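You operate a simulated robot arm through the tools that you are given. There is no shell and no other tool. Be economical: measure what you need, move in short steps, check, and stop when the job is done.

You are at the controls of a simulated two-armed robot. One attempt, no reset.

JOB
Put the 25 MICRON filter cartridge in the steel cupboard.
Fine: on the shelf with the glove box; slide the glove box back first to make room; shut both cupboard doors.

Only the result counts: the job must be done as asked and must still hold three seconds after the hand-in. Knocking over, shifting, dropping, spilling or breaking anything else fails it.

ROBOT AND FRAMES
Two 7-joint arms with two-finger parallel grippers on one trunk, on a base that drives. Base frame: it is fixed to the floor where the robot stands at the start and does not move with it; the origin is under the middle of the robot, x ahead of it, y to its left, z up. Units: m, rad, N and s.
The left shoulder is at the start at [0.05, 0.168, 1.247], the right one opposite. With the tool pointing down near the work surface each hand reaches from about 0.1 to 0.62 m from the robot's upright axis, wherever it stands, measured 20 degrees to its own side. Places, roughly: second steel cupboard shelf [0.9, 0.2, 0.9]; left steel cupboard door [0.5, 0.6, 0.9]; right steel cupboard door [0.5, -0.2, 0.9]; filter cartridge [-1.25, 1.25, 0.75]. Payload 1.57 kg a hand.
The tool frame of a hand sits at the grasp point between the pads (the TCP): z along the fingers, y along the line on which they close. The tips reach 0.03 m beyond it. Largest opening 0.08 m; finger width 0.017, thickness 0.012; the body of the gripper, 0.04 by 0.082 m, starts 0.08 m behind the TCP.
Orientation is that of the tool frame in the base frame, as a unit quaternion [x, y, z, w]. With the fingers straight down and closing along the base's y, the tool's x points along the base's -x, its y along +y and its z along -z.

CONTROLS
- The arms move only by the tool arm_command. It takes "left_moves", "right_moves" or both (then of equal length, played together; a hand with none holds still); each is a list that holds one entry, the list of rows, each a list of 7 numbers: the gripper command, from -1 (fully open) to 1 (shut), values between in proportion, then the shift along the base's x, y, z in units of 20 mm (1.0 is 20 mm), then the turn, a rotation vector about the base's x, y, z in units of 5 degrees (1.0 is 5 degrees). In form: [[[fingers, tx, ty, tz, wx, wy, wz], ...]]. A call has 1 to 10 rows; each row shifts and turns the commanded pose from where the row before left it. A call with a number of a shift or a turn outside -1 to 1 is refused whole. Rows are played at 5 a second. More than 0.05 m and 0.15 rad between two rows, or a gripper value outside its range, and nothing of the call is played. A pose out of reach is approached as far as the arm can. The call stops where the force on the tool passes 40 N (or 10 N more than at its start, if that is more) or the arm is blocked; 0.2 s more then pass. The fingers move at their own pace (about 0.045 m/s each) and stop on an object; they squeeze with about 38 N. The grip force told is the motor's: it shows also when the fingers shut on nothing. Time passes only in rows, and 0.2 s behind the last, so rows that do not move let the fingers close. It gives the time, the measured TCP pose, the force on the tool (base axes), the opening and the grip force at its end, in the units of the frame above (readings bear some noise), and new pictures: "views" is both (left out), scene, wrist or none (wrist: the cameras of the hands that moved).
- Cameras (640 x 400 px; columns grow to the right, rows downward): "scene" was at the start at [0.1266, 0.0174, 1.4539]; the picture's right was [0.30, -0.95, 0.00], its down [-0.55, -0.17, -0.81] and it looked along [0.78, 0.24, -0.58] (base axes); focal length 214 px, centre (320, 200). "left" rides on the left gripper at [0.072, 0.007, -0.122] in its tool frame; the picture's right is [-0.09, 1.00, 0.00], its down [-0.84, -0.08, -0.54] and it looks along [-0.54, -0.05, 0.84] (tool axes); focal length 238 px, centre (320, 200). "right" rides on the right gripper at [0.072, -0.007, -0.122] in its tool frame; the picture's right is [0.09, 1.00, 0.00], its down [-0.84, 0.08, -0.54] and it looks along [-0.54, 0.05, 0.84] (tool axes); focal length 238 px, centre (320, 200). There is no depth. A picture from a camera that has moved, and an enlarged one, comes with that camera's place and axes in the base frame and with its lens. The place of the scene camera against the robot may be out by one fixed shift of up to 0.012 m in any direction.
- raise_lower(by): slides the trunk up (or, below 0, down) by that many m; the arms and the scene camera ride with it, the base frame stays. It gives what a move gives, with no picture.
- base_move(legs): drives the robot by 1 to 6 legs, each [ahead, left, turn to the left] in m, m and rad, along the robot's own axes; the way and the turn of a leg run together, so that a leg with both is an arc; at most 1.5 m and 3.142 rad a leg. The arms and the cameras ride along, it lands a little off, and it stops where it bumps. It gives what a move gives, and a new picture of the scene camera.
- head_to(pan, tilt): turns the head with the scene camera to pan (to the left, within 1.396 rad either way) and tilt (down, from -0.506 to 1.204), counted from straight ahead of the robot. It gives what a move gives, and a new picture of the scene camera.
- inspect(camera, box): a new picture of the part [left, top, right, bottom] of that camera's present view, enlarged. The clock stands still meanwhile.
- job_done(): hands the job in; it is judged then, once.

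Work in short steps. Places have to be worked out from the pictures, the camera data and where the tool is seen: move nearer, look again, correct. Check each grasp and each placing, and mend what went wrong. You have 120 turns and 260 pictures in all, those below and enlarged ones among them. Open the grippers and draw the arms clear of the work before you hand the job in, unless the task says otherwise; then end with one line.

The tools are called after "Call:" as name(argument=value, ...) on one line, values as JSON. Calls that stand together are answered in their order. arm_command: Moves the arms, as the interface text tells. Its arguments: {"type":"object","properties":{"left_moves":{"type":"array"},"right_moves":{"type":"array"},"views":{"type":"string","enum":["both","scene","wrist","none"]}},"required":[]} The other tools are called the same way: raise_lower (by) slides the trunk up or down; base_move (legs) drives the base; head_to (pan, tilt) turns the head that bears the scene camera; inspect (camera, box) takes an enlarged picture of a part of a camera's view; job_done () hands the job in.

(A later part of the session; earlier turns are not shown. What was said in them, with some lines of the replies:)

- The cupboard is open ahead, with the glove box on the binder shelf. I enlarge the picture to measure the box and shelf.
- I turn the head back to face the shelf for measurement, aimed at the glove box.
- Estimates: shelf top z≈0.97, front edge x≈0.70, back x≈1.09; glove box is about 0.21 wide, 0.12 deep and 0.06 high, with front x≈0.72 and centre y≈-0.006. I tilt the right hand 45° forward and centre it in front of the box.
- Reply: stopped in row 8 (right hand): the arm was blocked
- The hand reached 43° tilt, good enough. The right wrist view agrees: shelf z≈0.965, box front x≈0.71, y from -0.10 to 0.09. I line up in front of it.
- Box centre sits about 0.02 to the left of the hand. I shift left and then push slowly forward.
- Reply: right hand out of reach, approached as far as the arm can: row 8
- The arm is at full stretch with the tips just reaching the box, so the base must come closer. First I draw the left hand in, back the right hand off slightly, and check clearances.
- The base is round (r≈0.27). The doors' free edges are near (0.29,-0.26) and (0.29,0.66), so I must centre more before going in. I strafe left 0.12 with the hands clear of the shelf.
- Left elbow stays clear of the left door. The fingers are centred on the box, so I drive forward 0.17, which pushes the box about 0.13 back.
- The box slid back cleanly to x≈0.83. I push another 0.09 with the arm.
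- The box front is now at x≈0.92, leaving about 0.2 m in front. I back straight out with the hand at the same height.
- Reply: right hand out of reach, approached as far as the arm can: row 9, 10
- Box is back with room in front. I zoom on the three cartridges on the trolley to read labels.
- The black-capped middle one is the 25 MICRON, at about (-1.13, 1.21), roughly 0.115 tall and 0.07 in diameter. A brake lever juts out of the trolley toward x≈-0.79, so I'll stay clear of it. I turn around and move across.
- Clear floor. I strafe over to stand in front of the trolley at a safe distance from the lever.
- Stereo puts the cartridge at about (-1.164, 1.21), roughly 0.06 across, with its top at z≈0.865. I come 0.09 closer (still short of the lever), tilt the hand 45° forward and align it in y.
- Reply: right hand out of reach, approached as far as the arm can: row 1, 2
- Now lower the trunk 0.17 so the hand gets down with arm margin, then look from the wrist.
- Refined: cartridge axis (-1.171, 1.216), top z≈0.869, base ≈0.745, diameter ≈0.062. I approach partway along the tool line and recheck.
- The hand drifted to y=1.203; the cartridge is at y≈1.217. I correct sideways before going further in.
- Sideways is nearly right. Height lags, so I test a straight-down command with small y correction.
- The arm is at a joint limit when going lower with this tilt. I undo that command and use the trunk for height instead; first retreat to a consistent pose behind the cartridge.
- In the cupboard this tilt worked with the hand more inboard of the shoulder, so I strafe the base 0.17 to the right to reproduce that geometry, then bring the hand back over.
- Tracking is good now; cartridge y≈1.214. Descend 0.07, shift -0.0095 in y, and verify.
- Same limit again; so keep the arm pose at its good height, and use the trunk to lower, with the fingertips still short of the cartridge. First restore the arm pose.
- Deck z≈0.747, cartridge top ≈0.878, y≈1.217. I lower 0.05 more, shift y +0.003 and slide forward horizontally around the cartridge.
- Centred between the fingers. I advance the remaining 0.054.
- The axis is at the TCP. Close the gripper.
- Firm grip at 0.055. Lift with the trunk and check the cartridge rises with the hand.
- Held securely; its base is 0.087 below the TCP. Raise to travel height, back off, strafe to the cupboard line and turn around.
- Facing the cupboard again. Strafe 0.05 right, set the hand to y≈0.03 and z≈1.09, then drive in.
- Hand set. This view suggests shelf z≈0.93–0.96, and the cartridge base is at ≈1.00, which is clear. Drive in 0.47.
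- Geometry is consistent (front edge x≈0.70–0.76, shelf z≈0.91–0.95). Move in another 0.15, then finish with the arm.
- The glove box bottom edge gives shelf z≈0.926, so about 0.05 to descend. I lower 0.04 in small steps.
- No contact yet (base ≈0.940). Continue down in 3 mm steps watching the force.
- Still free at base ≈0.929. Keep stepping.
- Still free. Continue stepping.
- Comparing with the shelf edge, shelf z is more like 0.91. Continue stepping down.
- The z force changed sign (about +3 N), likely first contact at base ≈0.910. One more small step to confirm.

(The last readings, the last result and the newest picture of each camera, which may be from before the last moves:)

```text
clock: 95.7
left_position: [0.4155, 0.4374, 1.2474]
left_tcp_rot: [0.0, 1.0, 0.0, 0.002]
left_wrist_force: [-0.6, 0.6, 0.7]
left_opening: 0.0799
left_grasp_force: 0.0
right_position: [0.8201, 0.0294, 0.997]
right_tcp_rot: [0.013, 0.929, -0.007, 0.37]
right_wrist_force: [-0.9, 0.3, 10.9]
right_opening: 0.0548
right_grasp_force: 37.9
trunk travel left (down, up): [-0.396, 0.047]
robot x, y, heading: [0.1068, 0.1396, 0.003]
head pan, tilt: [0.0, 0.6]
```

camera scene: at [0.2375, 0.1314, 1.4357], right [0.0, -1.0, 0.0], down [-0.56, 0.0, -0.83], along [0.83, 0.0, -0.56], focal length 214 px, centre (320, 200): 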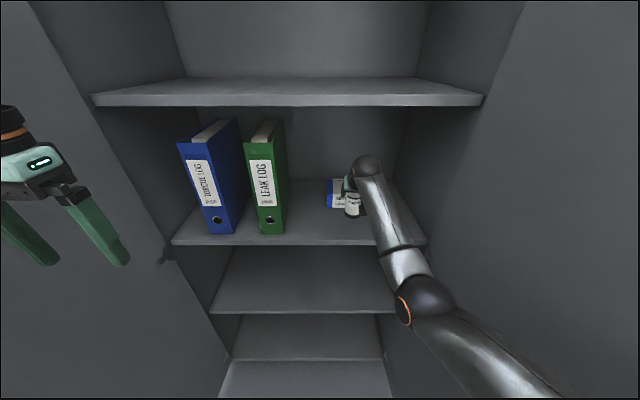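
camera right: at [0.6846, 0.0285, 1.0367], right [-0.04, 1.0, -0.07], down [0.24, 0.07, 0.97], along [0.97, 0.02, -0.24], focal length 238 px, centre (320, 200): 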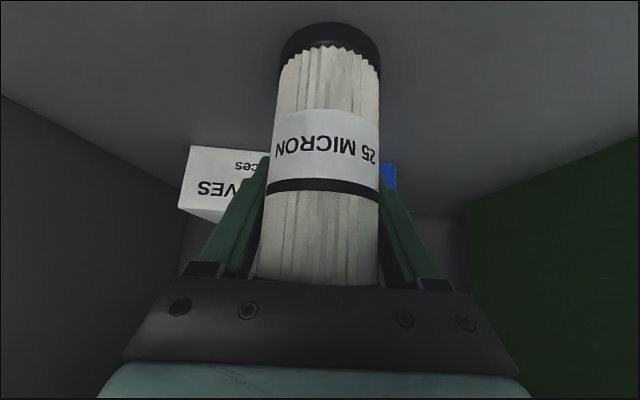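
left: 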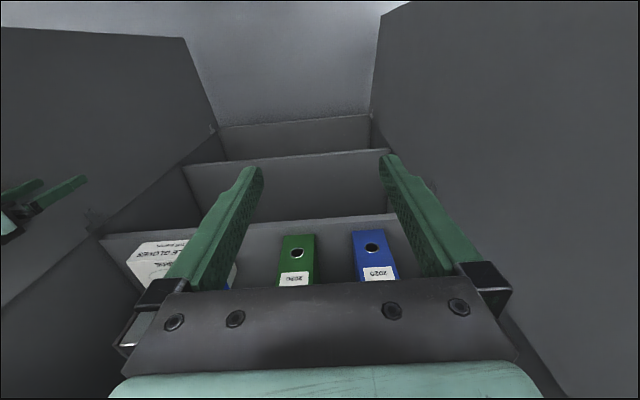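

Contact confirmed (11 N). Ease off 2 mm and open the gripper.

Call:
arm_command(right_moves=[[[1, 0, 0, 0.08, 0, 0, 0], [0.3, 0, 0, 0, 0, 0, 0], [-0.3, 0, 0, 0, 0, 0, 0], [-1, 0, 0, 0, 0, 0, 0], [-1, 0, 0, 0, 0, 0, 0], [-1, 0, 0, 0, 0, 0, 0], [-1, 0, 0, 0, 0, 0, 0]]], views="wrist")

```text
clock: 97.3
left_position: [0.4162, 0.4381, 1.246]
left_tcp_rot: [0.0, 1.0, 0.0, 0.001]
left_wrist_force: [-0.6, 0.4, 0.2]
left_opening: 0.08
left_grasp_force: 0.1
right_position: [0.8214, 0.0306, 0.9952]
right_tcp_rot: [0.012, 0.93, -0.006, 0.366]
right_wrist_force: [-0.1, -0.5, -0.7]
right_opening: 0.0801
right_grasp_force: 0.0
trunk travel left (down, up): [-0.396, 0.047]
robot x, y, heading: [0.1064, 0.1366, 0.0]
head pan, tilt: [0.0, 0.6]
camera right: at [0.6847, 0.0282, 1.0351], right [-0.04, 1.0, -0.07], down [0.24, 0.07, 0.97], along [0.97, 0.02, -0.25], focal length 238 px, centre (320, 200)
```

right: 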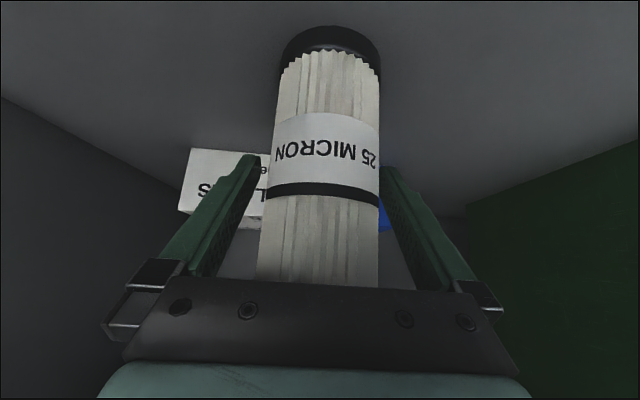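

Standing free between the fingers. Retreat straight back with the arm, then the base.

Call:
arm_command(right_moves=[[[-1, -0.5, 0, 0, 0, 0, 0], [-1, -0.5, 0, 0, 0, 0, 0], [-1, -0.6, 0, 0, 0, 0, 0], [-1, -0.8, 0, 0.1, 0, 0, 0], [-1, -1, 0, 0.2, 0, 0, 0], [-1, -1, 0, 0.2, 0, 0, 0]]], views="wrist")

Call:
base_move(legs=[[-0.5, 0, 0]])

Call:
inspect(camera="scene", box=[200, 60, 440, 210])

```text
clock: 98.7
left_position: [0.4159, 0.4374, 1.2462]
left_tcp_rot: [0.001, 1.0, 0.0, 0.001]
left_wrist_force: [0.1, -0.2, -1.0]
left_opening: 0.0798
left_grasp_force: 0.1
right_position: [0.7485, 0.028, 1.0559]
right_tcp_rot: [0.014, 0.914, -0.009, 0.405]
right_wrist_force: [-0.8, 0.0, -0.2]
right_opening: 0.0801
right_grasp_force: 0.1
trunk travel left (down, up): [-0.396, 0.047]
robot x, y, heading: [0.1034, 0.1415, -0.002]
head pan, tilt: [0.0, 0.6]
camera right: at [0.6101, 0.0259, 1.0828], right [-0.03, 1.0, -0.07], down [0.16, 0.08, 0.98], along [0.99, 0.02, -0.16], focal length 238 px, centre (320, 200)
```

right: 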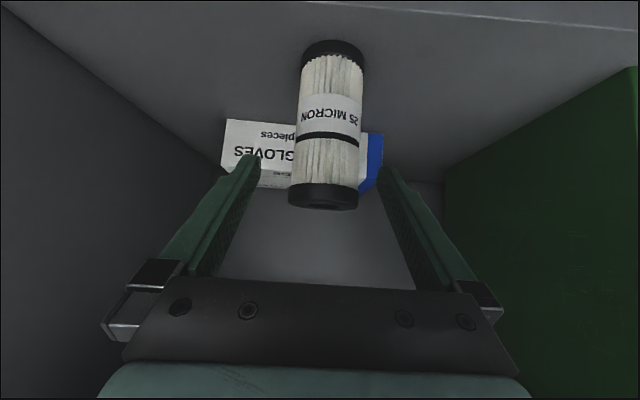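

```text
clock: 101.6
left_position: [-0.0833, 0.4386, 1.2455]
left_tcp_rot: [0.001, 1.0, 0.0, 0.0]
left_wrist_force: [0.8, -0.8, -0.7]
left_opening: 0.08
left_grasp_force: 0.1
right_position: [0.2493, 0.0267, 1.0534]
right_tcp_rot: [0.014, 0.914, -0.01, 0.405]
right_wrist_force: [0.4, -0.9, 0.5]
right_opening: 0.08
right_grasp_force: 0.0
trunk travel left (down, up): [-0.396, 0.047]
robot x, y, heading: [-0.393, 0.1434, -0.005]
head pan, tilt: [0.0, 0.6]
camera scene: at [-0.262, 0.1323, 1.4358], right [0.0, -1.0, 0.0], down [-0.56, 0.0, -0.83], along [0.83, 0.0, -0.56], focal length 214 px, centre (320, 200)
```

scene: 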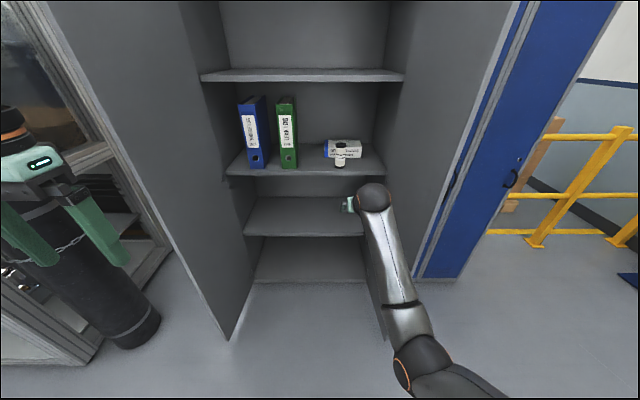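

```text
2.67 times, centred on (320, 135) of scene
camera zoom: at [-0.262, 0.1323, 1.4358], right [0.0, -1.0, 0.0], down [-0.56, 0.0, -0.83], along [0.83, 0.0, -0.56], focal length 572 px, centre (320, 373)
```

zoom: 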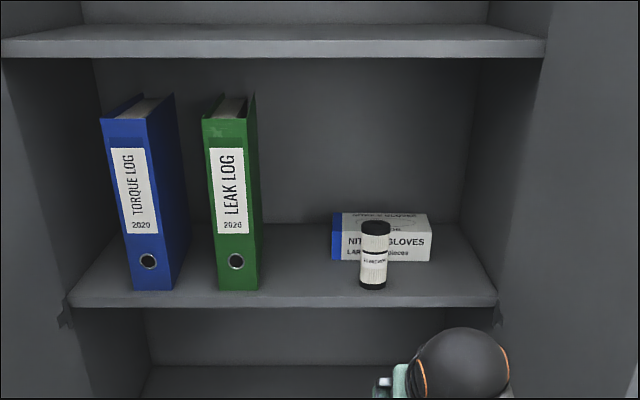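

The cartridge stands upright in front of the pushed-back glove box; binders are untouched. Next the doors: I go around the right door's free edge to push it shut from outside. Close the fingers, back off and strafe right.

Call:
arm_command(right_moves=[[[1, 0, 0, 0, 0, 0, 0], [1, 0, 0, 0, 0, 0, 0], [1, 0, 0, 0, 0, 0, 0], [1, 0, 0, 0, 0, 0, 0], [1, 0, 0, 0, 0, 0, 0]]], views="none")

Call:
base_move(legs=[[-0.12, 0, 0], [0, -0.5, 0]])

Call:
head_to(pan=-0.1, tilt=0.45)

```text
clock: 102.8
left_position: [-0.083, 0.4368, 1.2447]
left_tcp_rot: [0.001, 1.0, 0.001, 0.001]
left_wrist_force: [0.3, 1.1, -0.4]
left_opening: 0.0802
left_grasp_force: 0.2
right_position: [0.2502, 0.026, 1.0549]
right_tcp_rot: [0.014, 0.914, -0.011, 0.406]
right_wrist_force: [0.1, 0.7, 0.6]
right_opening: 0.0
right_grasp_force: 14.7
trunk travel left (down, up): [-0.396, 0.047]
robot x, y, heading: [-0.3913, 0.1435, -0.007]
head pan, tilt: [0.0, 0.6]
```

```text
clock: 106.6
left_position: [-0.203, -0.0618, 1.2471]
left_tcp_rot: [0.003, 1.0, 0.0, 0.002]
left_wrist_force: [0.6, 0.1, -0.5]
left_opening: 0.0799
left_grasp_force: 0.0
right_position: [0.1278, -0.4735, 1.0552]
right_tcp_rot: [0.016, 0.913, -0.011, 0.407]
right_wrist_force: [0.7, -0.4, 1.5]
right_opening: 0.0
right_grasp_force: 21.2
trunk travel left (down, up): [-0.396, 0.047]
robot x, y, heading: [-0.5143, -0.3577, 0.0]
head pan, tilt: [0.0, 0.6]
camera scene: at [-0.3831, -0.3679, 1.4357], right [0.0, -1.0, 0.0], down [-0.56, 0.0, -0.83], along [0.83, 0.0, -0.56], focal length 214 px, centre (320, 200)
```

scene: 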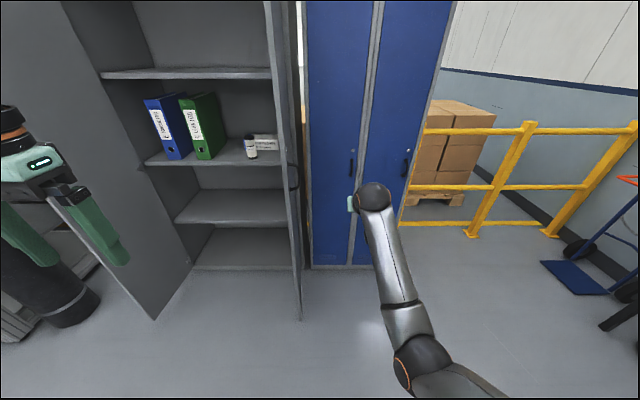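

```text
clock: 107.3
left_position: [-0.203, -0.0609, 1.2464]
left_tcp_rot: [0.002, 1.0, -0.001, 0.0]
left_wrist_force: [0.2, 0.1, -0.1]
left_opening: 0.0799
left_grasp_force: 0.1
right_position: [0.1293, -0.4748, 1.0557]
right_tcp_rot: [0.014, 0.913, -0.009, 0.408]
right_wrist_force: [-0.1, 0.2, 0.0]
right_opening: 0.0
right_grasp_force: 21.1
trunk travel left (down, up): [-0.396, 0.047]
robot x, y, heading: [-0.517, -0.3587, -0.007]
head pan, tilt: [-0.099, 0.45]
camera scene: at [-0.3801, -0.3765, 1.4492], right [-0.1, -0.99, 0.0], down [-0.43, 0.04, -0.9], along [0.9, -0.09, -0.44], focal length 214 px, centre (320, 200)
```

scene: 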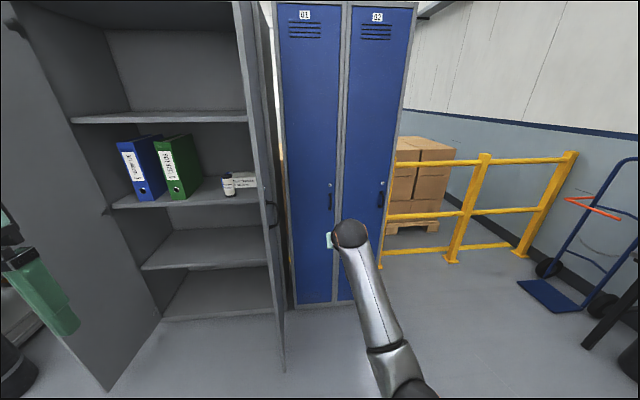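

The right door is seen edge-on with its handle near (0.30,-0.28,1.08). I drive the hand to x≈0.46 outside it, inboard of the handle, then strafe left to start swinging it.

Call:
base_move(legs=[[0.33, 0, 0], [0, 0.3, 0]])

```text
clock: 111.2
left_position: [0.1255, 0.2408, 1.2446]
left_tcp_rot: [0.002, 1.0, -0.001, 0.0]
left_wrist_force: [-0.2, 0.8, 0.1]
left_opening: 0.0799
left_grasp_force: 0.1
right_position: [0.458, -0.1706, 1.0556]
right_tcp_rot: [0.015, 0.914, -0.011, 0.406]
right_wrist_force: [0.9, -0.3, 0.2]
right_opening: 0.0
right_grasp_force: 22.0
trunk travel left (down, up): [-0.396, 0.047]
robot x, y, heading: [-0.1828, -0.0556, -0.002]
head pan, tilt: [-0.099, 0.45]
camera scene: at [-0.0507, -0.0733, 1.4493], right [-0.1, -0.99, 0.0], down [-0.43, 0.04, -0.9], along [0.9, -0.09, -0.44], focal length 214 px, centre (320, 200)
```

scene: 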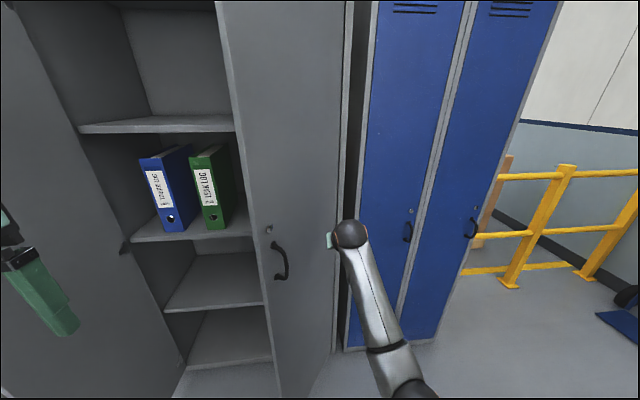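

The door swings with the hand. Continue diagonally forward-left.

Call:
base_move(legs=[[0.0, 0.14, 0], [0.07, 0.07, 0]])

```text
clock: 113.2
left_position: [0.1986, 0.4496, 1.2467]
left_tcp_rot: [0.003, 1.0, 0.0, 0.001]
left_wrist_force: [0.0, -0.1, -0.8]
left_opening: 0.0799
left_grasp_force: 0.1
right_position: [0.5305, 0.0382, 1.0543]
right_tcp_rot: [0.017, 0.913, -0.012, 0.407]
right_wrist_force: [1.1, 0.0, -0.3]
right_opening: 0.0
right_grasp_force: 21.4
trunk travel left (down, up): [-0.396, 0.047]
robot x, y, heading: [-0.1137, 0.1532, -0.005]
head pan, tilt: [-0.099, 0.45]
camera scene: at [0.0214, 0.1365, 1.4491], right [-0.11, -0.99, 0.0], down [-0.43, 0.05, -0.9], along [0.89, -0.1, -0.44], focal length 214 px, centre (320, 200)
```

scene: 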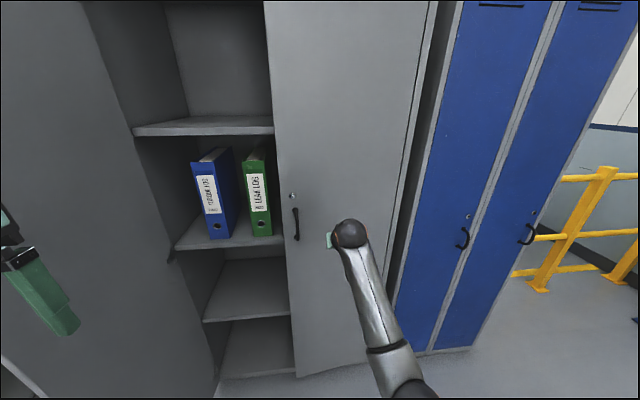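

Door is past halfway. Now push forward.

Call:
base_move(legs=[[0.12, 0, 0]])

```text
clock: 114.5
left_position: [0.3192, 0.4504, 1.2468]
left_tcp_rot: [0.002, 1.0, 0.001, 0.001]
left_wrist_force: [0.2, 0.0, -0.8]
left_opening: 0.08
left_grasp_force: 0.0
right_position: [0.6493, 0.0373, 1.056]
right_tcp_rot: [0.017, 0.914, -0.011, 0.406]
right_wrist_force: [-0.1, -0.8, -0.6]
right_opening: 0.0
right_grasp_force: 21.2
trunk travel left (down, up): [-0.396, 0.047]
robot x, y, heading: [0.0027, 0.1523, -0.006]
head pan, tilt: [-0.099, 0.45]
camera scene: at [0.1417, 0.1351, 1.4491], right [-0.1, -0.99, 0.0], down [-0.43, 0.05, -0.9], along [0.89, -0.09, -0.44], focal length 214 px, centre (320, 200)
```

scene: 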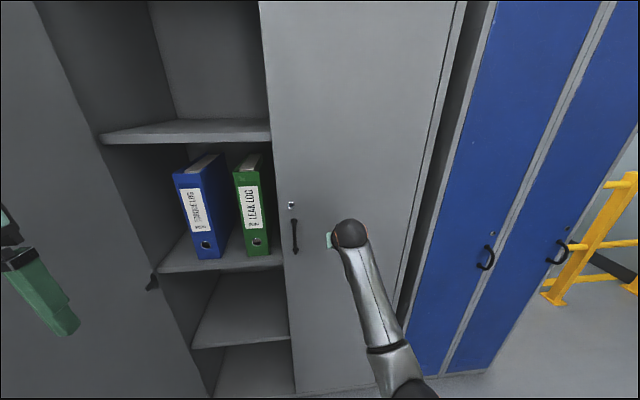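

Nearly shut. Finish with arm steps, which stop on contact force.

Call:
arm_command(right_moves=[[[1, 0.4, 0, 0, 0, 0, 0], [1, 0.4, 0, 0, 0, 0, 0], [1, 0.4, 0, 0, 0, 0, 0], [1, 0.4, 0, 0, 0, 0, 0], [1, 0.4, 0, 0, 0, 0, 0], [1, 0.4, 0, 0, 0, 0, 0], [1, 0.4, 0, 0, 0, 0, 0], [1, 0.4, 0, 0, 0, 0, 0]]], views="both")

```text
clock: 115.8
left_position: [0.3121, 0.449, 1.2468]
left_tcp_rot: [0.003, 1.0, 0.0, 0.004]
left_wrist_force: [-0.2, 0.1, 0.0]
left_opening: 0.0798
left_grasp_force: 0.1
right_position: [0.6823, 0.0366, 1.0581]
right_tcp_rot: [0.017, 0.915, -0.012, 0.402]
right_wrist_force: [-27.2, -2.4, 7.9]
right_opening: 0.0002
right_grasp_force: 21.8
trunk travel left (down, up): [-0.396, 0.047]
robot x, y, heading: [0.0071, 0.1509, -0.005]
head pan, tilt: [-0.099, 0.45]
stopped in row 6 (right hand): the force on the tool passed its limit (the readings are from after the stop); the commanded pose is now the measured one
camera scene: at [0.1339, 0.1348, 1.4501], right [-0.11, -0.99, 0.0], down [-0.43, 0.05, -0.9], along [0.9, -0.1, -0.43], focal length 214 px, centre (320, 200)
camera right: at [0.5451, 0.0365, 1.0861], right [-0.02, 1.0, -0.08], down [0.17, 0.08, 0.98], along [0.98, 0.01, -0.17], focal length 238 px, centre (320, 200)
```

scene: 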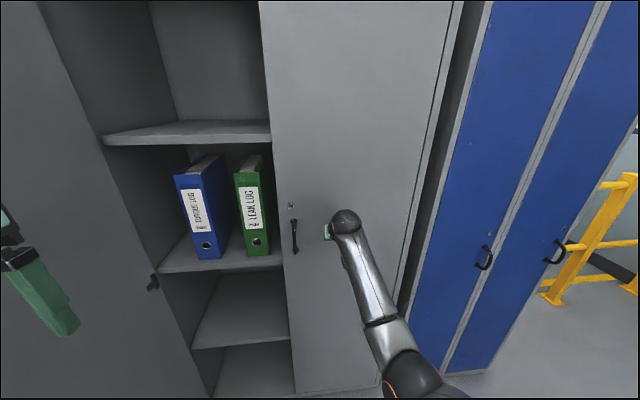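
right: 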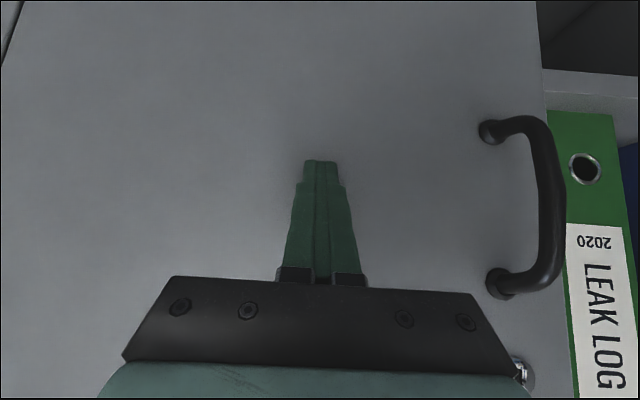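

The right door is shut (firm stop, flush). I back off, then swap: draw the right hand in and extend the left hand in the mirrored pushing pose.

Call:
base_move(legs=[[-0.5, 0, 0]])

Call:
arm_command(left_moves=[[[1, 1, -0.5, -0.5, 0, -0.4, 0], [1, 1, -0.5, -0.5, 0, -0.4, 0], [1, 1, -0.5, -0.5, 0, -0.4, 0], [1, 1, -0.5, -0.5, 0, -0.4, 0], [1, 1, -0.5, -0.5, 0, -0.4, 0], [1, 1, -0.5, -0.5, 0, -0.4, 0], [1, 1, -0.5, -0.5, 0, -0.4, 0], [1, 1, -0.5, -0.5, 0, -0.4, 0], [1, 1, -0.5, -0.5, 0, -0.4, 0], [1, 1, -0.5, -0.5, 0, -0.4, 0]]], right_moves=[[[1, -0.9, -0.5, 0.4, 0, 0.9, 0], [1, -0.9, -0.5, 0.4, 0, 0.9, 0], [1, -0.9, -0.5, 0.4, 0, 0.9, 0], [1, -0.9, -0.5, 0.4, 0, 0.9, 0], [1, -0.9, -0.5, 0.4, 0, 0.9, 0], [1, -0.9, -0.5, 0.4, 0, 0.9, 0], [1, -0.9, -0.5, 0.4, 0, 0.9, 0], [1, -0.9, -0.5, 0.4, 0, 0.9, 0], [1, -0.9, -0.5, 0.4, 0, 0.9, 0], [1, -0.9, -0.5, 0.4, 0, 0.9, 0]]], views="scene")

```text
clock: 118.7
left_position: [-0.1841, 0.4535, 1.2463]
left_tcp_rot: [0.003, 1.0, 0.0, 0.001]
left_wrist_force: [0.3, -0.8, 0.3]
left_opening: 0.0801
left_grasp_force: 0.0
right_position: [0.1882, 0.0403, 1.0522]
right_tcp_rot: [0.015, 0.917, -0.011, 0.399]
right_wrist_force: [0.0, -0.2, -0.2]
right_opening: 0.0005
right_grasp_force: 21.4
trunk travel left (down, up): [-0.396, 0.047]
robot x, y, heading: [-0.4921, 0.1571, -0.012]
head pan, tilt: [-0.099, 0.45]
camera scene: at [-0.3608, 0.138, 1.4493], right [-0.11, -0.99, 0.0], down [-0.43, 0.05, -0.9], along [0.9, -0.09, -0.43], focal length 214 px, centre (320, 200)
```

scene: 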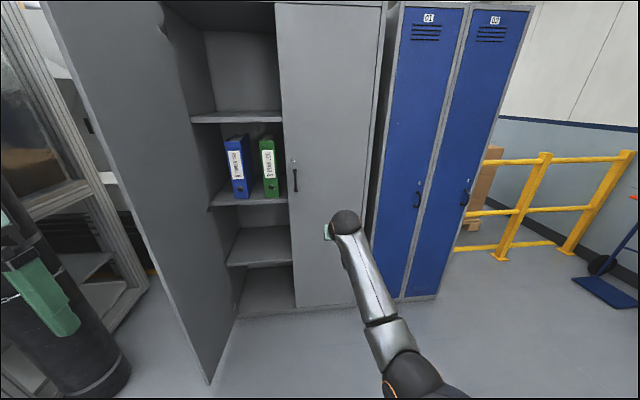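

```text
clock: 120.9
left_position: [0.018, 0.3527, 1.1459]
left_tcp_rot: [0.002, 0.985, 0.001, 0.174]
left_wrist_force: [0.4, 0.1, -0.4]
left_opening: 0.0001
left_grasp_force: 21.2
right_position: [0.0738, -0.0802, 1.113]
right_tcp_rot: [0.01, 1.0, -0.016, 0.018]
right_wrist_force: [-0.6, 0.1, 0.4]
right_opening: 0.0
right_grasp_force: 21.5
right hand out of reach, approached as far as the arm can: row 7, 8, 9, 10
trunk travel left (down, up): [-0.396, 0.047]
robot x, y, heading: [-0.4923, 0.1571, -0.002]
head pan, tilt: [-0.099, 0.45]
camera scene: at [-0.3599, 0.138, 1.4492], right [-0.11, -0.99, 0.0], down [-0.43, 0.05, -0.9], along [0.9, -0.09, -0.44], focal length 214 px, centre (320, 200)
```

scene: 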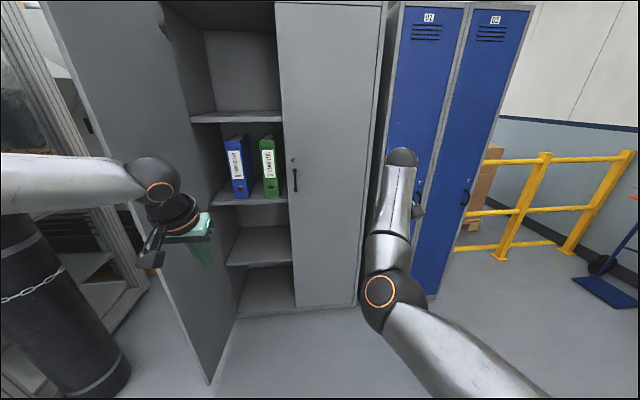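

Right door looks flush. Continue: right hand folded in to mirror the left's former parking pose, left hand extended to the pushing pose.

Call:
arm_command(left_moves=[[[1, 0.65, -0.4, -0.45, 0, -0.5, 0], [1, 0.65, -0.4, -0.45, 0, -0.5, 0], [1, 0.65, -0.4, -0.45, 0, -0.5, 0], [1, 0.65, -0.4, -0.45, 0, -0.5, 0], [1, 0.65, -0.4, -0.45, 0, -0.5, 0], [1, 0.65, -0.4, -0.45, 0, -0.5, 0], [1, 0.65, -0.4, -0.45, 0, -0.5, 0], [1, 0.65, -0.4, -0.45, 0, -0.5, 0], [1, 0.65, -0.4, -0.45, 0, -0.5, 0], [1, 0.65, -0.4, -0.45, 0, -0.5, 0]]], right_moves=[[[1, -0.8, -0.3, 1, 0, 0, 0], [1, -0.8, -0.3, 1, 0, 0, 0], [1, -1, -0.3, 1, 0, 0, 0], [1, -1, -0.3, 1, 0, 0, 0], [1, -1, -0.3, 1, 0, 0, 0], [1, -1, -0.3, 0.7, 0, 0, 0], [1, -1, -0.3, 0.6, 0, 0, 0], [1, -1, -0.3, 0.5, 0, 0, 0], [1, -1, -0.3, 0, 0, 0, 0], [1, -1, -0.3, 0, 0, 0, 0]]], views="scene")

```text
clock: 123.1
left_position: [0.1086, 0.3213, 1.0735]
left_tcp_rot: [0.003, 0.923, 0.0, 0.384]
left_wrist_force: [0.8, 0.3, -0.5]
left_opening: 0.0001
left_grasp_force: 20.7
left hand out of reach, approached as far as the arm can: row 6, 7, 8, 9, 10
right_position: [-0.0542, -0.2115, 1.234]
right_tcp_rot: [0.01, 1.0, -0.016, 0.018]
right_wrist_force: [0.0, 0.0, 0.5]
right_opening: 0.0
right_grasp_force: 21.5
right hand out of reach, approached as far as the arm can: row 1, 2, 3, 4, 5, 6, 7, 8, 10
trunk travel left (down, up): [-0.396, 0.047]
robot x, y, heading: [-0.4925, 0.153, -0.003]
head pan, tilt: [-0.099, 0.45]
camera scene: at [-0.3604, 0.1378, 1.4493], right [-0.11, -0.99, 0.0], down [-0.43, 0.05, -0.9], along [0.9, -0.09, -0.44], focal length 214 px, centre (320, 200)
```

scene: 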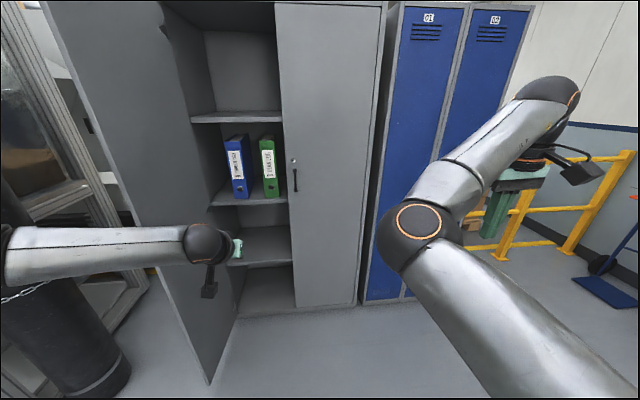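

Left hand is tilted 45° at 0.60 ahead. I move it outward 0.12 for better clearance and look left for obstacles.

Call:
arm_command(left_moves=[[[1, 0, 0.9, 0, 0, 0, 0], [1, 0, 0.9, 0, 0, 0, 0], [1, 0, 0.9, 0, 0, 0, 0], [1, 0, 0.9, 0, 0, 0, 0], [1, 0, 0.9, 0, 0, 0, 0], [1, 0, 0.9, 0, 0, 0, 0], [1, 0, 0.9, 0, 0, 0, 0], [1, 0, 0, 0, 0, 0, 0]]], views="none")

Call:
head_to(pan=0.9, tilt=0.55)

```text
clock: 124.9
left_position: [0.1086, 0.4479, 1.075]
left_tcp_rot: [0.002, 0.923, 0.002, 0.384]
left_wrist_force: [-0.3, 0.5, -0.1]
left_opening: 0.0
left_grasp_force: 21.4
right_position: [-0.0547, -0.2126, 1.2343]
right_tcp_rot: [0.011, 1.0, -0.016, 0.018]
right_wrist_force: [0.6, 0.0, 0.5]
right_opening: 0.0
right_grasp_force: 21.8
trunk travel left (down, up): [-0.396, 0.047]
robot x, y, heading: [-0.497, 0.1548, -0.003]
head pan, tilt: [-0.099, 0.45]
```

```text
clock: 126.2
left_position: [0.1087, 0.4483, 1.0744]
left_tcp_rot: [0.002, 0.924, 0.001, 0.383]
left_wrist_force: [0.5, 0.3, 0.8]
left_opening: 0.0001
left_grasp_force: 21.6
right_position: [-0.0548, -0.2108, 1.2334]
right_tcp_rot: [0.011, 1.0, -0.016, 0.019]
right_wrist_force: [-0.9, 0.7, -0.3]
right_opening: 0.0
right_grasp_force: 21.2
trunk travel left (down, up): [-0.396, 0.047]
robot x, y, heading: [-0.4955, 0.1585, -0.007]
head pan, tilt: [0.901, 0.55]
camera scene: at [-0.3955, 0.2177, 1.4402], right [0.78, -0.63, 0.0], down [-0.33, -0.41, -0.85], along [0.53, 0.66, -0.52], focal length 214 px, centre (320, 200)
```

scene: 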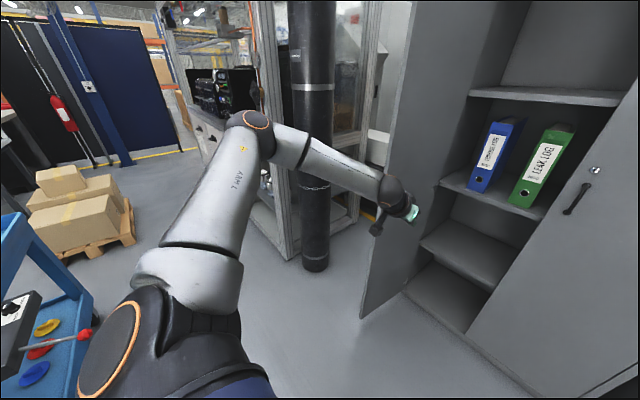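

Path is clear (cylinder at ≈(0.41,1.30), elbow will be near (0.07,1.0)). Strafe left to pass outside the left door, then forward.

Call:
base_move(legs=[[0, 0.38, 0], [0.3, 0, 0]])

Call:
head_to(pan=0.4, tilt=0.55)

```text
clock: 130.2
left_position: [0.4104, 0.825, 1.0747]
left_tcp_rot: [0.004, 0.924, 0.0, 0.384]
left_wrist_force: [-0.3, -0.1, -0.6]
left_opening: 0.0
left_grasp_force: 21.6
right_position: [0.2468, 0.1663, 1.2347]
right_tcp_rot: [0.011, 1.0, -0.018, 0.018]
right_wrist_force: [-0.6, -0.6, -0.7]
right_opening: 0.0
right_grasp_force: 20.9
trunk travel left (down, up): [-0.396, 0.047]
robot x, y, heading: [-0.1924, 0.5353, -0.012]
head pan, tilt: [0.901, 0.55]
camera scene: at [-0.0938, 0.5959, 1.4401], right [0.78, -0.63, 0.0], down [-0.33, -0.41, -0.85], along [0.53, 0.66, -0.52], focal length 214 px, centre (320, 200)
```

scene: 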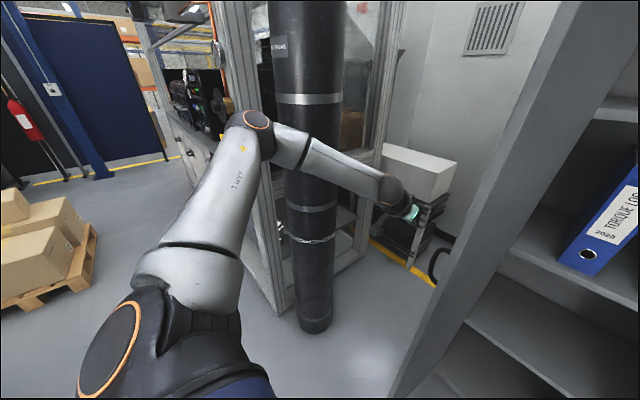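

```text
clock: 131.2
left_position: [0.4107, 0.8246, 1.0744]
left_tcp_rot: [0.003, 0.923, 0.001, 0.384]
left_wrist_force: [1.1, -0.2, -0.2]
left_opening: 0.0002
left_grasp_force: 21.7
right_position: [0.2457, 0.1649, 1.2352]
right_tcp_rot: [0.012, 1.0, -0.016, 0.018]
right_wrist_force: [-0.4, 0.4, -0.2]
right_opening: 0.0
right_grasp_force: 21.2
trunk travel left (down, up): [-0.396, 0.047]
robot x, y, heading: [-0.1896, 0.5335, -0.006]
head pan, tilt: [0.4, 0.55]
camera scene: at [-0.0678, 0.5603, 1.4402], right [0.38, -0.92, 0.0], down [-0.48, -0.2, -0.85], along [0.79, 0.33, -0.52], focal length 214 px, centre (320, 200)
```

scene: 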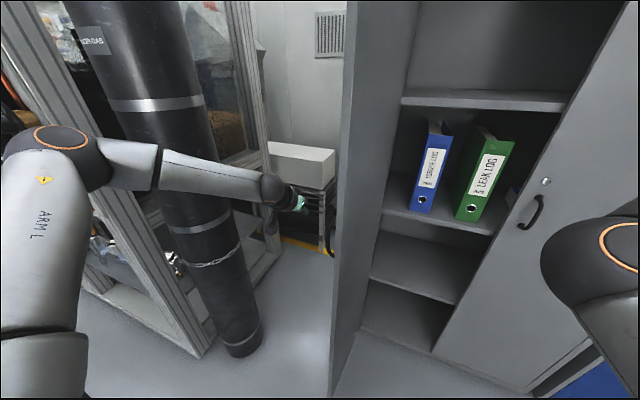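

Hand is outside the left door, clear of it. Strafe right to start the swing.

Call:
base_move(legs=[[0, -0.28, 0]])

```text
clock: 133.1
left_position: [0.4073, 0.5456, 1.0745]
left_tcp_rot: [0.002, 0.924, 0.001, 0.383]
left_wrist_force: [-0.3, 0.4, 0.1]
left_opening: 0.0
left_grasp_force: 21.3
right_position: [0.2443, -0.1126, 1.2345]
right_tcp_rot: [0.011, 1.0, -0.017, 0.018]
right_wrist_force: [0.2, -0.4, -0.3]
right_opening: 0.0003
right_grasp_force: 21.3
trunk travel left (down, up): [-0.396, 0.047]
robot x, y, heading: [-0.1928, 0.2545, -0.009]
head pan, tilt: [0.4, 0.55]
camera scene: at [-0.0699, 0.2792, 1.4402], right [0.38, -0.92, 0.0], down [-0.48, -0.2, -0.85], along [0.79, 0.33, -0.52], focal length 214 px, centre (320, 200)
```

scene: 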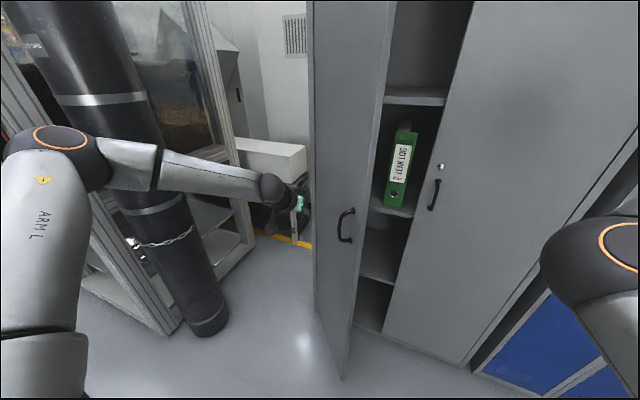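

The door swings. Continue diagonally, then forward.

Call:
base_move(legs=[[0, -0.11, 0], [0.11, -0.06, 0]])

```text
clock: 135.2
left_position: [0.5161, 0.3736, 1.0739]
left_tcp_rot: [0.003, 0.924, 0.001, 0.382]
left_wrist_force: [-0.2, -0.1, 0.4]
left_opening: 0.0
left_grasp_force: 21.0
right_position: [0.3522, -0.2855, 1.2337]
right_tcp_rot: [0.011, 1.0, -0.017, 0.019]
right_wrist_force: [0.4, -0.3, 0.0]
right_opening: 0.0003
right_grasp_force: 21.5
trunk travel left (down, up): [-0.396, 0.047]
robot x, y, heading: [-0.0921, 0.0818, -0.009]
head pan, tilt: [0.4, 0.55]
camera scene: at [0.039, 0.1076, 1.4401], right [0.38, -0.92, 0.0], down [-0.48, -0.2, -0.85], along [0.79, 0.33, -0.52], focal length 214 px, centre (320, 200)
```

scene: 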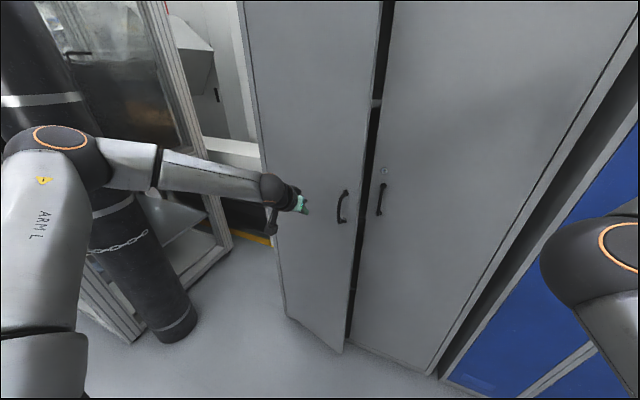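

Almost closed. Drive forward 0.12, then finish with arm steps.

Call:
base_move(legs=[[0.12, 0, 0]])

Call:
arm_command(left_moves=[[[1, 0.4, 0, 0, 0, 0, 0], [1, 0.4, 0, 0, 0, 0, 0], [1, 0.4, 0, 0, 0, 0, 0], [1, 0.4, 0, 0, 0, 0, 0], [1, 0.4, 0, 0, 0, 0, 0], [1, 0.4, 0, 0, 0, 0, 0], [1, 0.4, 0, 0, 0, 0, 0], [1, 0.4, 0, 0, 0, 0, 0], [1, 0.4, 0, 0, 0, 0, 0]]])

```text
clock: 136.4
left_position: [0.6357, 0.3722, 1.0753]
left_tcp_rot: [0.003, 0.924, 0.0, 0.383]
left_wrist_force: [0.3, 0.2, 0.0]
left_opening: 0.0001
left_grasp_force: 21.2
right_position: [0.4729, -0.2868, 1.2348]
right_tcp_rot: [0.012, 1.0, -0.016, 0.018]
right_wrist_force: [-0.6, -0.1, -0.2]
right_opening: 0.0
right_grasp_force: 21.2
trunk travel left (down, up): [-0.396, 0.047]
robot x, y, heading: [0.0311, 0.0844, -0.005]
head pan, tilt: [0.4, 0.55]
camera scene: at [0.1586, 0.1071, 1.4401], right [0.38, -0.92, 0.0], down [-0.48, -0.2, -0.85], along [0.79, 0.33, -0.52], focal length 214 px, centre (320, 200)
```

scene: 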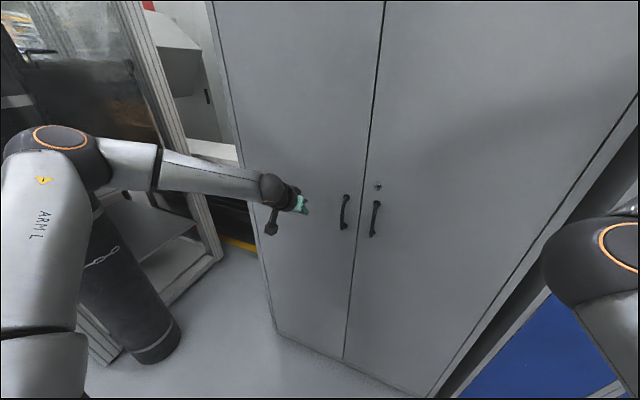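

```text
clock: 138.1
left_position: [0.6825, 0.3718, 1.072]
left_tcp_rot: [0.001, 0.926, 0.001, 0.377]
left_wrist_force: [-23.8, -0.6, 8.2]
left_opening: 0.0001
left_grasp_force: 21.4
right_position: [0.468, -0.2859, 1.2359]
right_tcp_rot: [0.01, 1.0, -0.016, 0.02]
right_wrist_force: [0.5, 0.1, -0.2]
right_opening: 0.0
right_grasp_force: 21.2
trunk travel left (down, up): [-0.396, 0.047]
robot x, y, heading: [0.0345, 0.0822, -0.005]
head pan, tilt: [0.4, 0.55]
stopped in row 8 (left hand): the force on the tool passed its limit (the readings are from after the stop); the commanded pose is now the measured one
camera scene: at [0.1518, 0.1067, 1.4409], right [0.38, -0.92, 0.0], down [-0.48, -0.2, -0.85], along [0.79, 0.33, -0.52], focal length 214 px, centre (320, 200)
camera left: at [0.5479, 0.3782, 1.1091], right [0.07, 1.0, 0.07], down [0.22, -0.08, 0.97], along [0.97, -0.05, -0.22], focal length 238 px, centre (320, 200)
```

scene: 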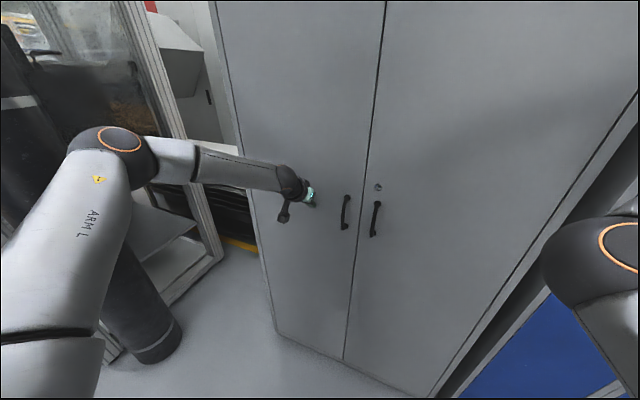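
left: 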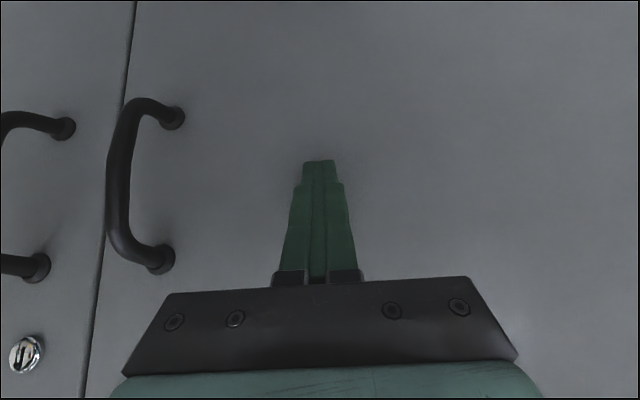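

Both doors are flush with a firm stop at the same depth (x≈0.70). I back off, open the grippers and check the doors stay shut.

Call:
base_move(legs=[[-0.5, 0, 0]])

Call:
arm_command(left_moves=[[[-1, 0, 0, 0, 0, 0, 0], [-1, 0, 0, 0, 0, 0, 0], [-1, 0, 0, 0, 0, 0, 0], [-1, 0, 0, 0, 0, 0, 0], [-1, 0, 0, 0, 0, 0, 0]]], right_moves=[[[-1, 0, 0, 0, 0, 0, 0], [-1, 0, 0, 0, 0, 0, 0], [-1, 0, 0, 0, 0, 0, 0], [-1, 0, 0, 0, 0, 0, 0], [-1, 0, 0, 0, 0, 0, 0]]], views="none")

Call:
head_to(pan=0.15, tilt=0.4)

```text
clock: 141.1
left_position: [0.1923, 0.375, 1.0706]
left_tcp_rot: [0.003, 0.926, 0.0, 0.376]
left_wrist_force: [0.4, -0.1, 0.6]
left_opening: 0.0003
left_grasp_force: 21.2
right_position: [-0.0269, -0.2836, 1.2345]
right_tcp_rot: [0.013, 1.0, -0.016, 0.018]
right_wrist_force: [-0.1, -0.2, 1.1]
right_opening: 0.0001
right_grasp_force: 21.2
trunk travel left (down, up): [-0.396, 0.047]
robot x, y, heading: [-0.4669, 0.09, -0.007]
head pan, tilt: [0.4, 0.55]
camera scene: at [-0.3411, 0.111, 1.4403], right [0.38, -0.92, 0.0], down [-0.48, -0.2, -0.85], along [0.79, 0.32, -0.52], focal length 214 px, centre (320, 200)
```

scene: 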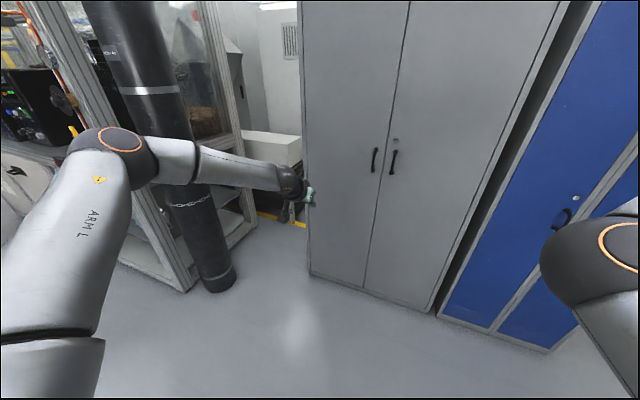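

```text
clock: 142.2
left_position: [0.1924, 0.3737, 1.07]
left_tcp_rot: [0.003, 0.926, 0.0, 0.377]
left_wrist_force: [0.2, -1.1, 0.5]
left_opening: 0.0798
left_grasp_force: 0.1
right_position: [-0.0265, -0.2843, 1.2331]
right_tcp_rot: [0.011, 1.0, -0.018, 0.018]
right_wrist_force: [-0.5, 0.2, -0.3]
right_opening: 0.0799
right_grasp_force: 0.1
trunk travel left (down, up): [-0.396, 0.047]
robot x, y, heading: [-0.467, 0.0842, -0.014]
head pan, tilt: [0.4, 0.55]
```

```text
clock: 143.0
left_position: [0.1928, 0.3744, 1.0696]
left_tcp_rot: [0.003, 0.926, 0.001, 0.377]
left_wrist_force: [-0.1, -0.4, 0.2]
left_opening: 0.08
left_grasp_force: 0.1
right_position: [-0.0282, -0.2838, 1.2358]
right_tcp_rot: [0.011, 1.0, -0.016, 0.018]
right_wrist_force: [0.2, 0.6, -0.4]
right_opening: 0.0801
right_grasp_force: 0.1
trunk travel left (down, up): [-0.396, 0.047]
robot x, y, heading: [-0.4682, 0.0827, -0.013]
head pan, tilt: [0.15, 0.4]
camera scene: at [-0.332, 0.0899, 1.4539], right [0.14, -0.99, 0.0], down [-0.39, -0.05, -0.92], along [0.91, 0.13, -0.39], focal length 214 px, centre (320, 200)
```

scene: 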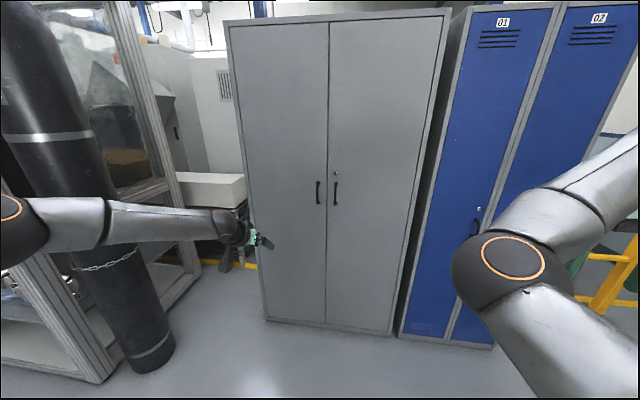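

Both doors are shut and flush, the grippers are open and the arms are clear. Handing in.

Call:
job_done()

```text
The job is handed in.
```

The 25 MICRON cartridge is standing upright in the steel cupboard, in front of the pushed-back glove box, and both doors are shut; the job is handed in.
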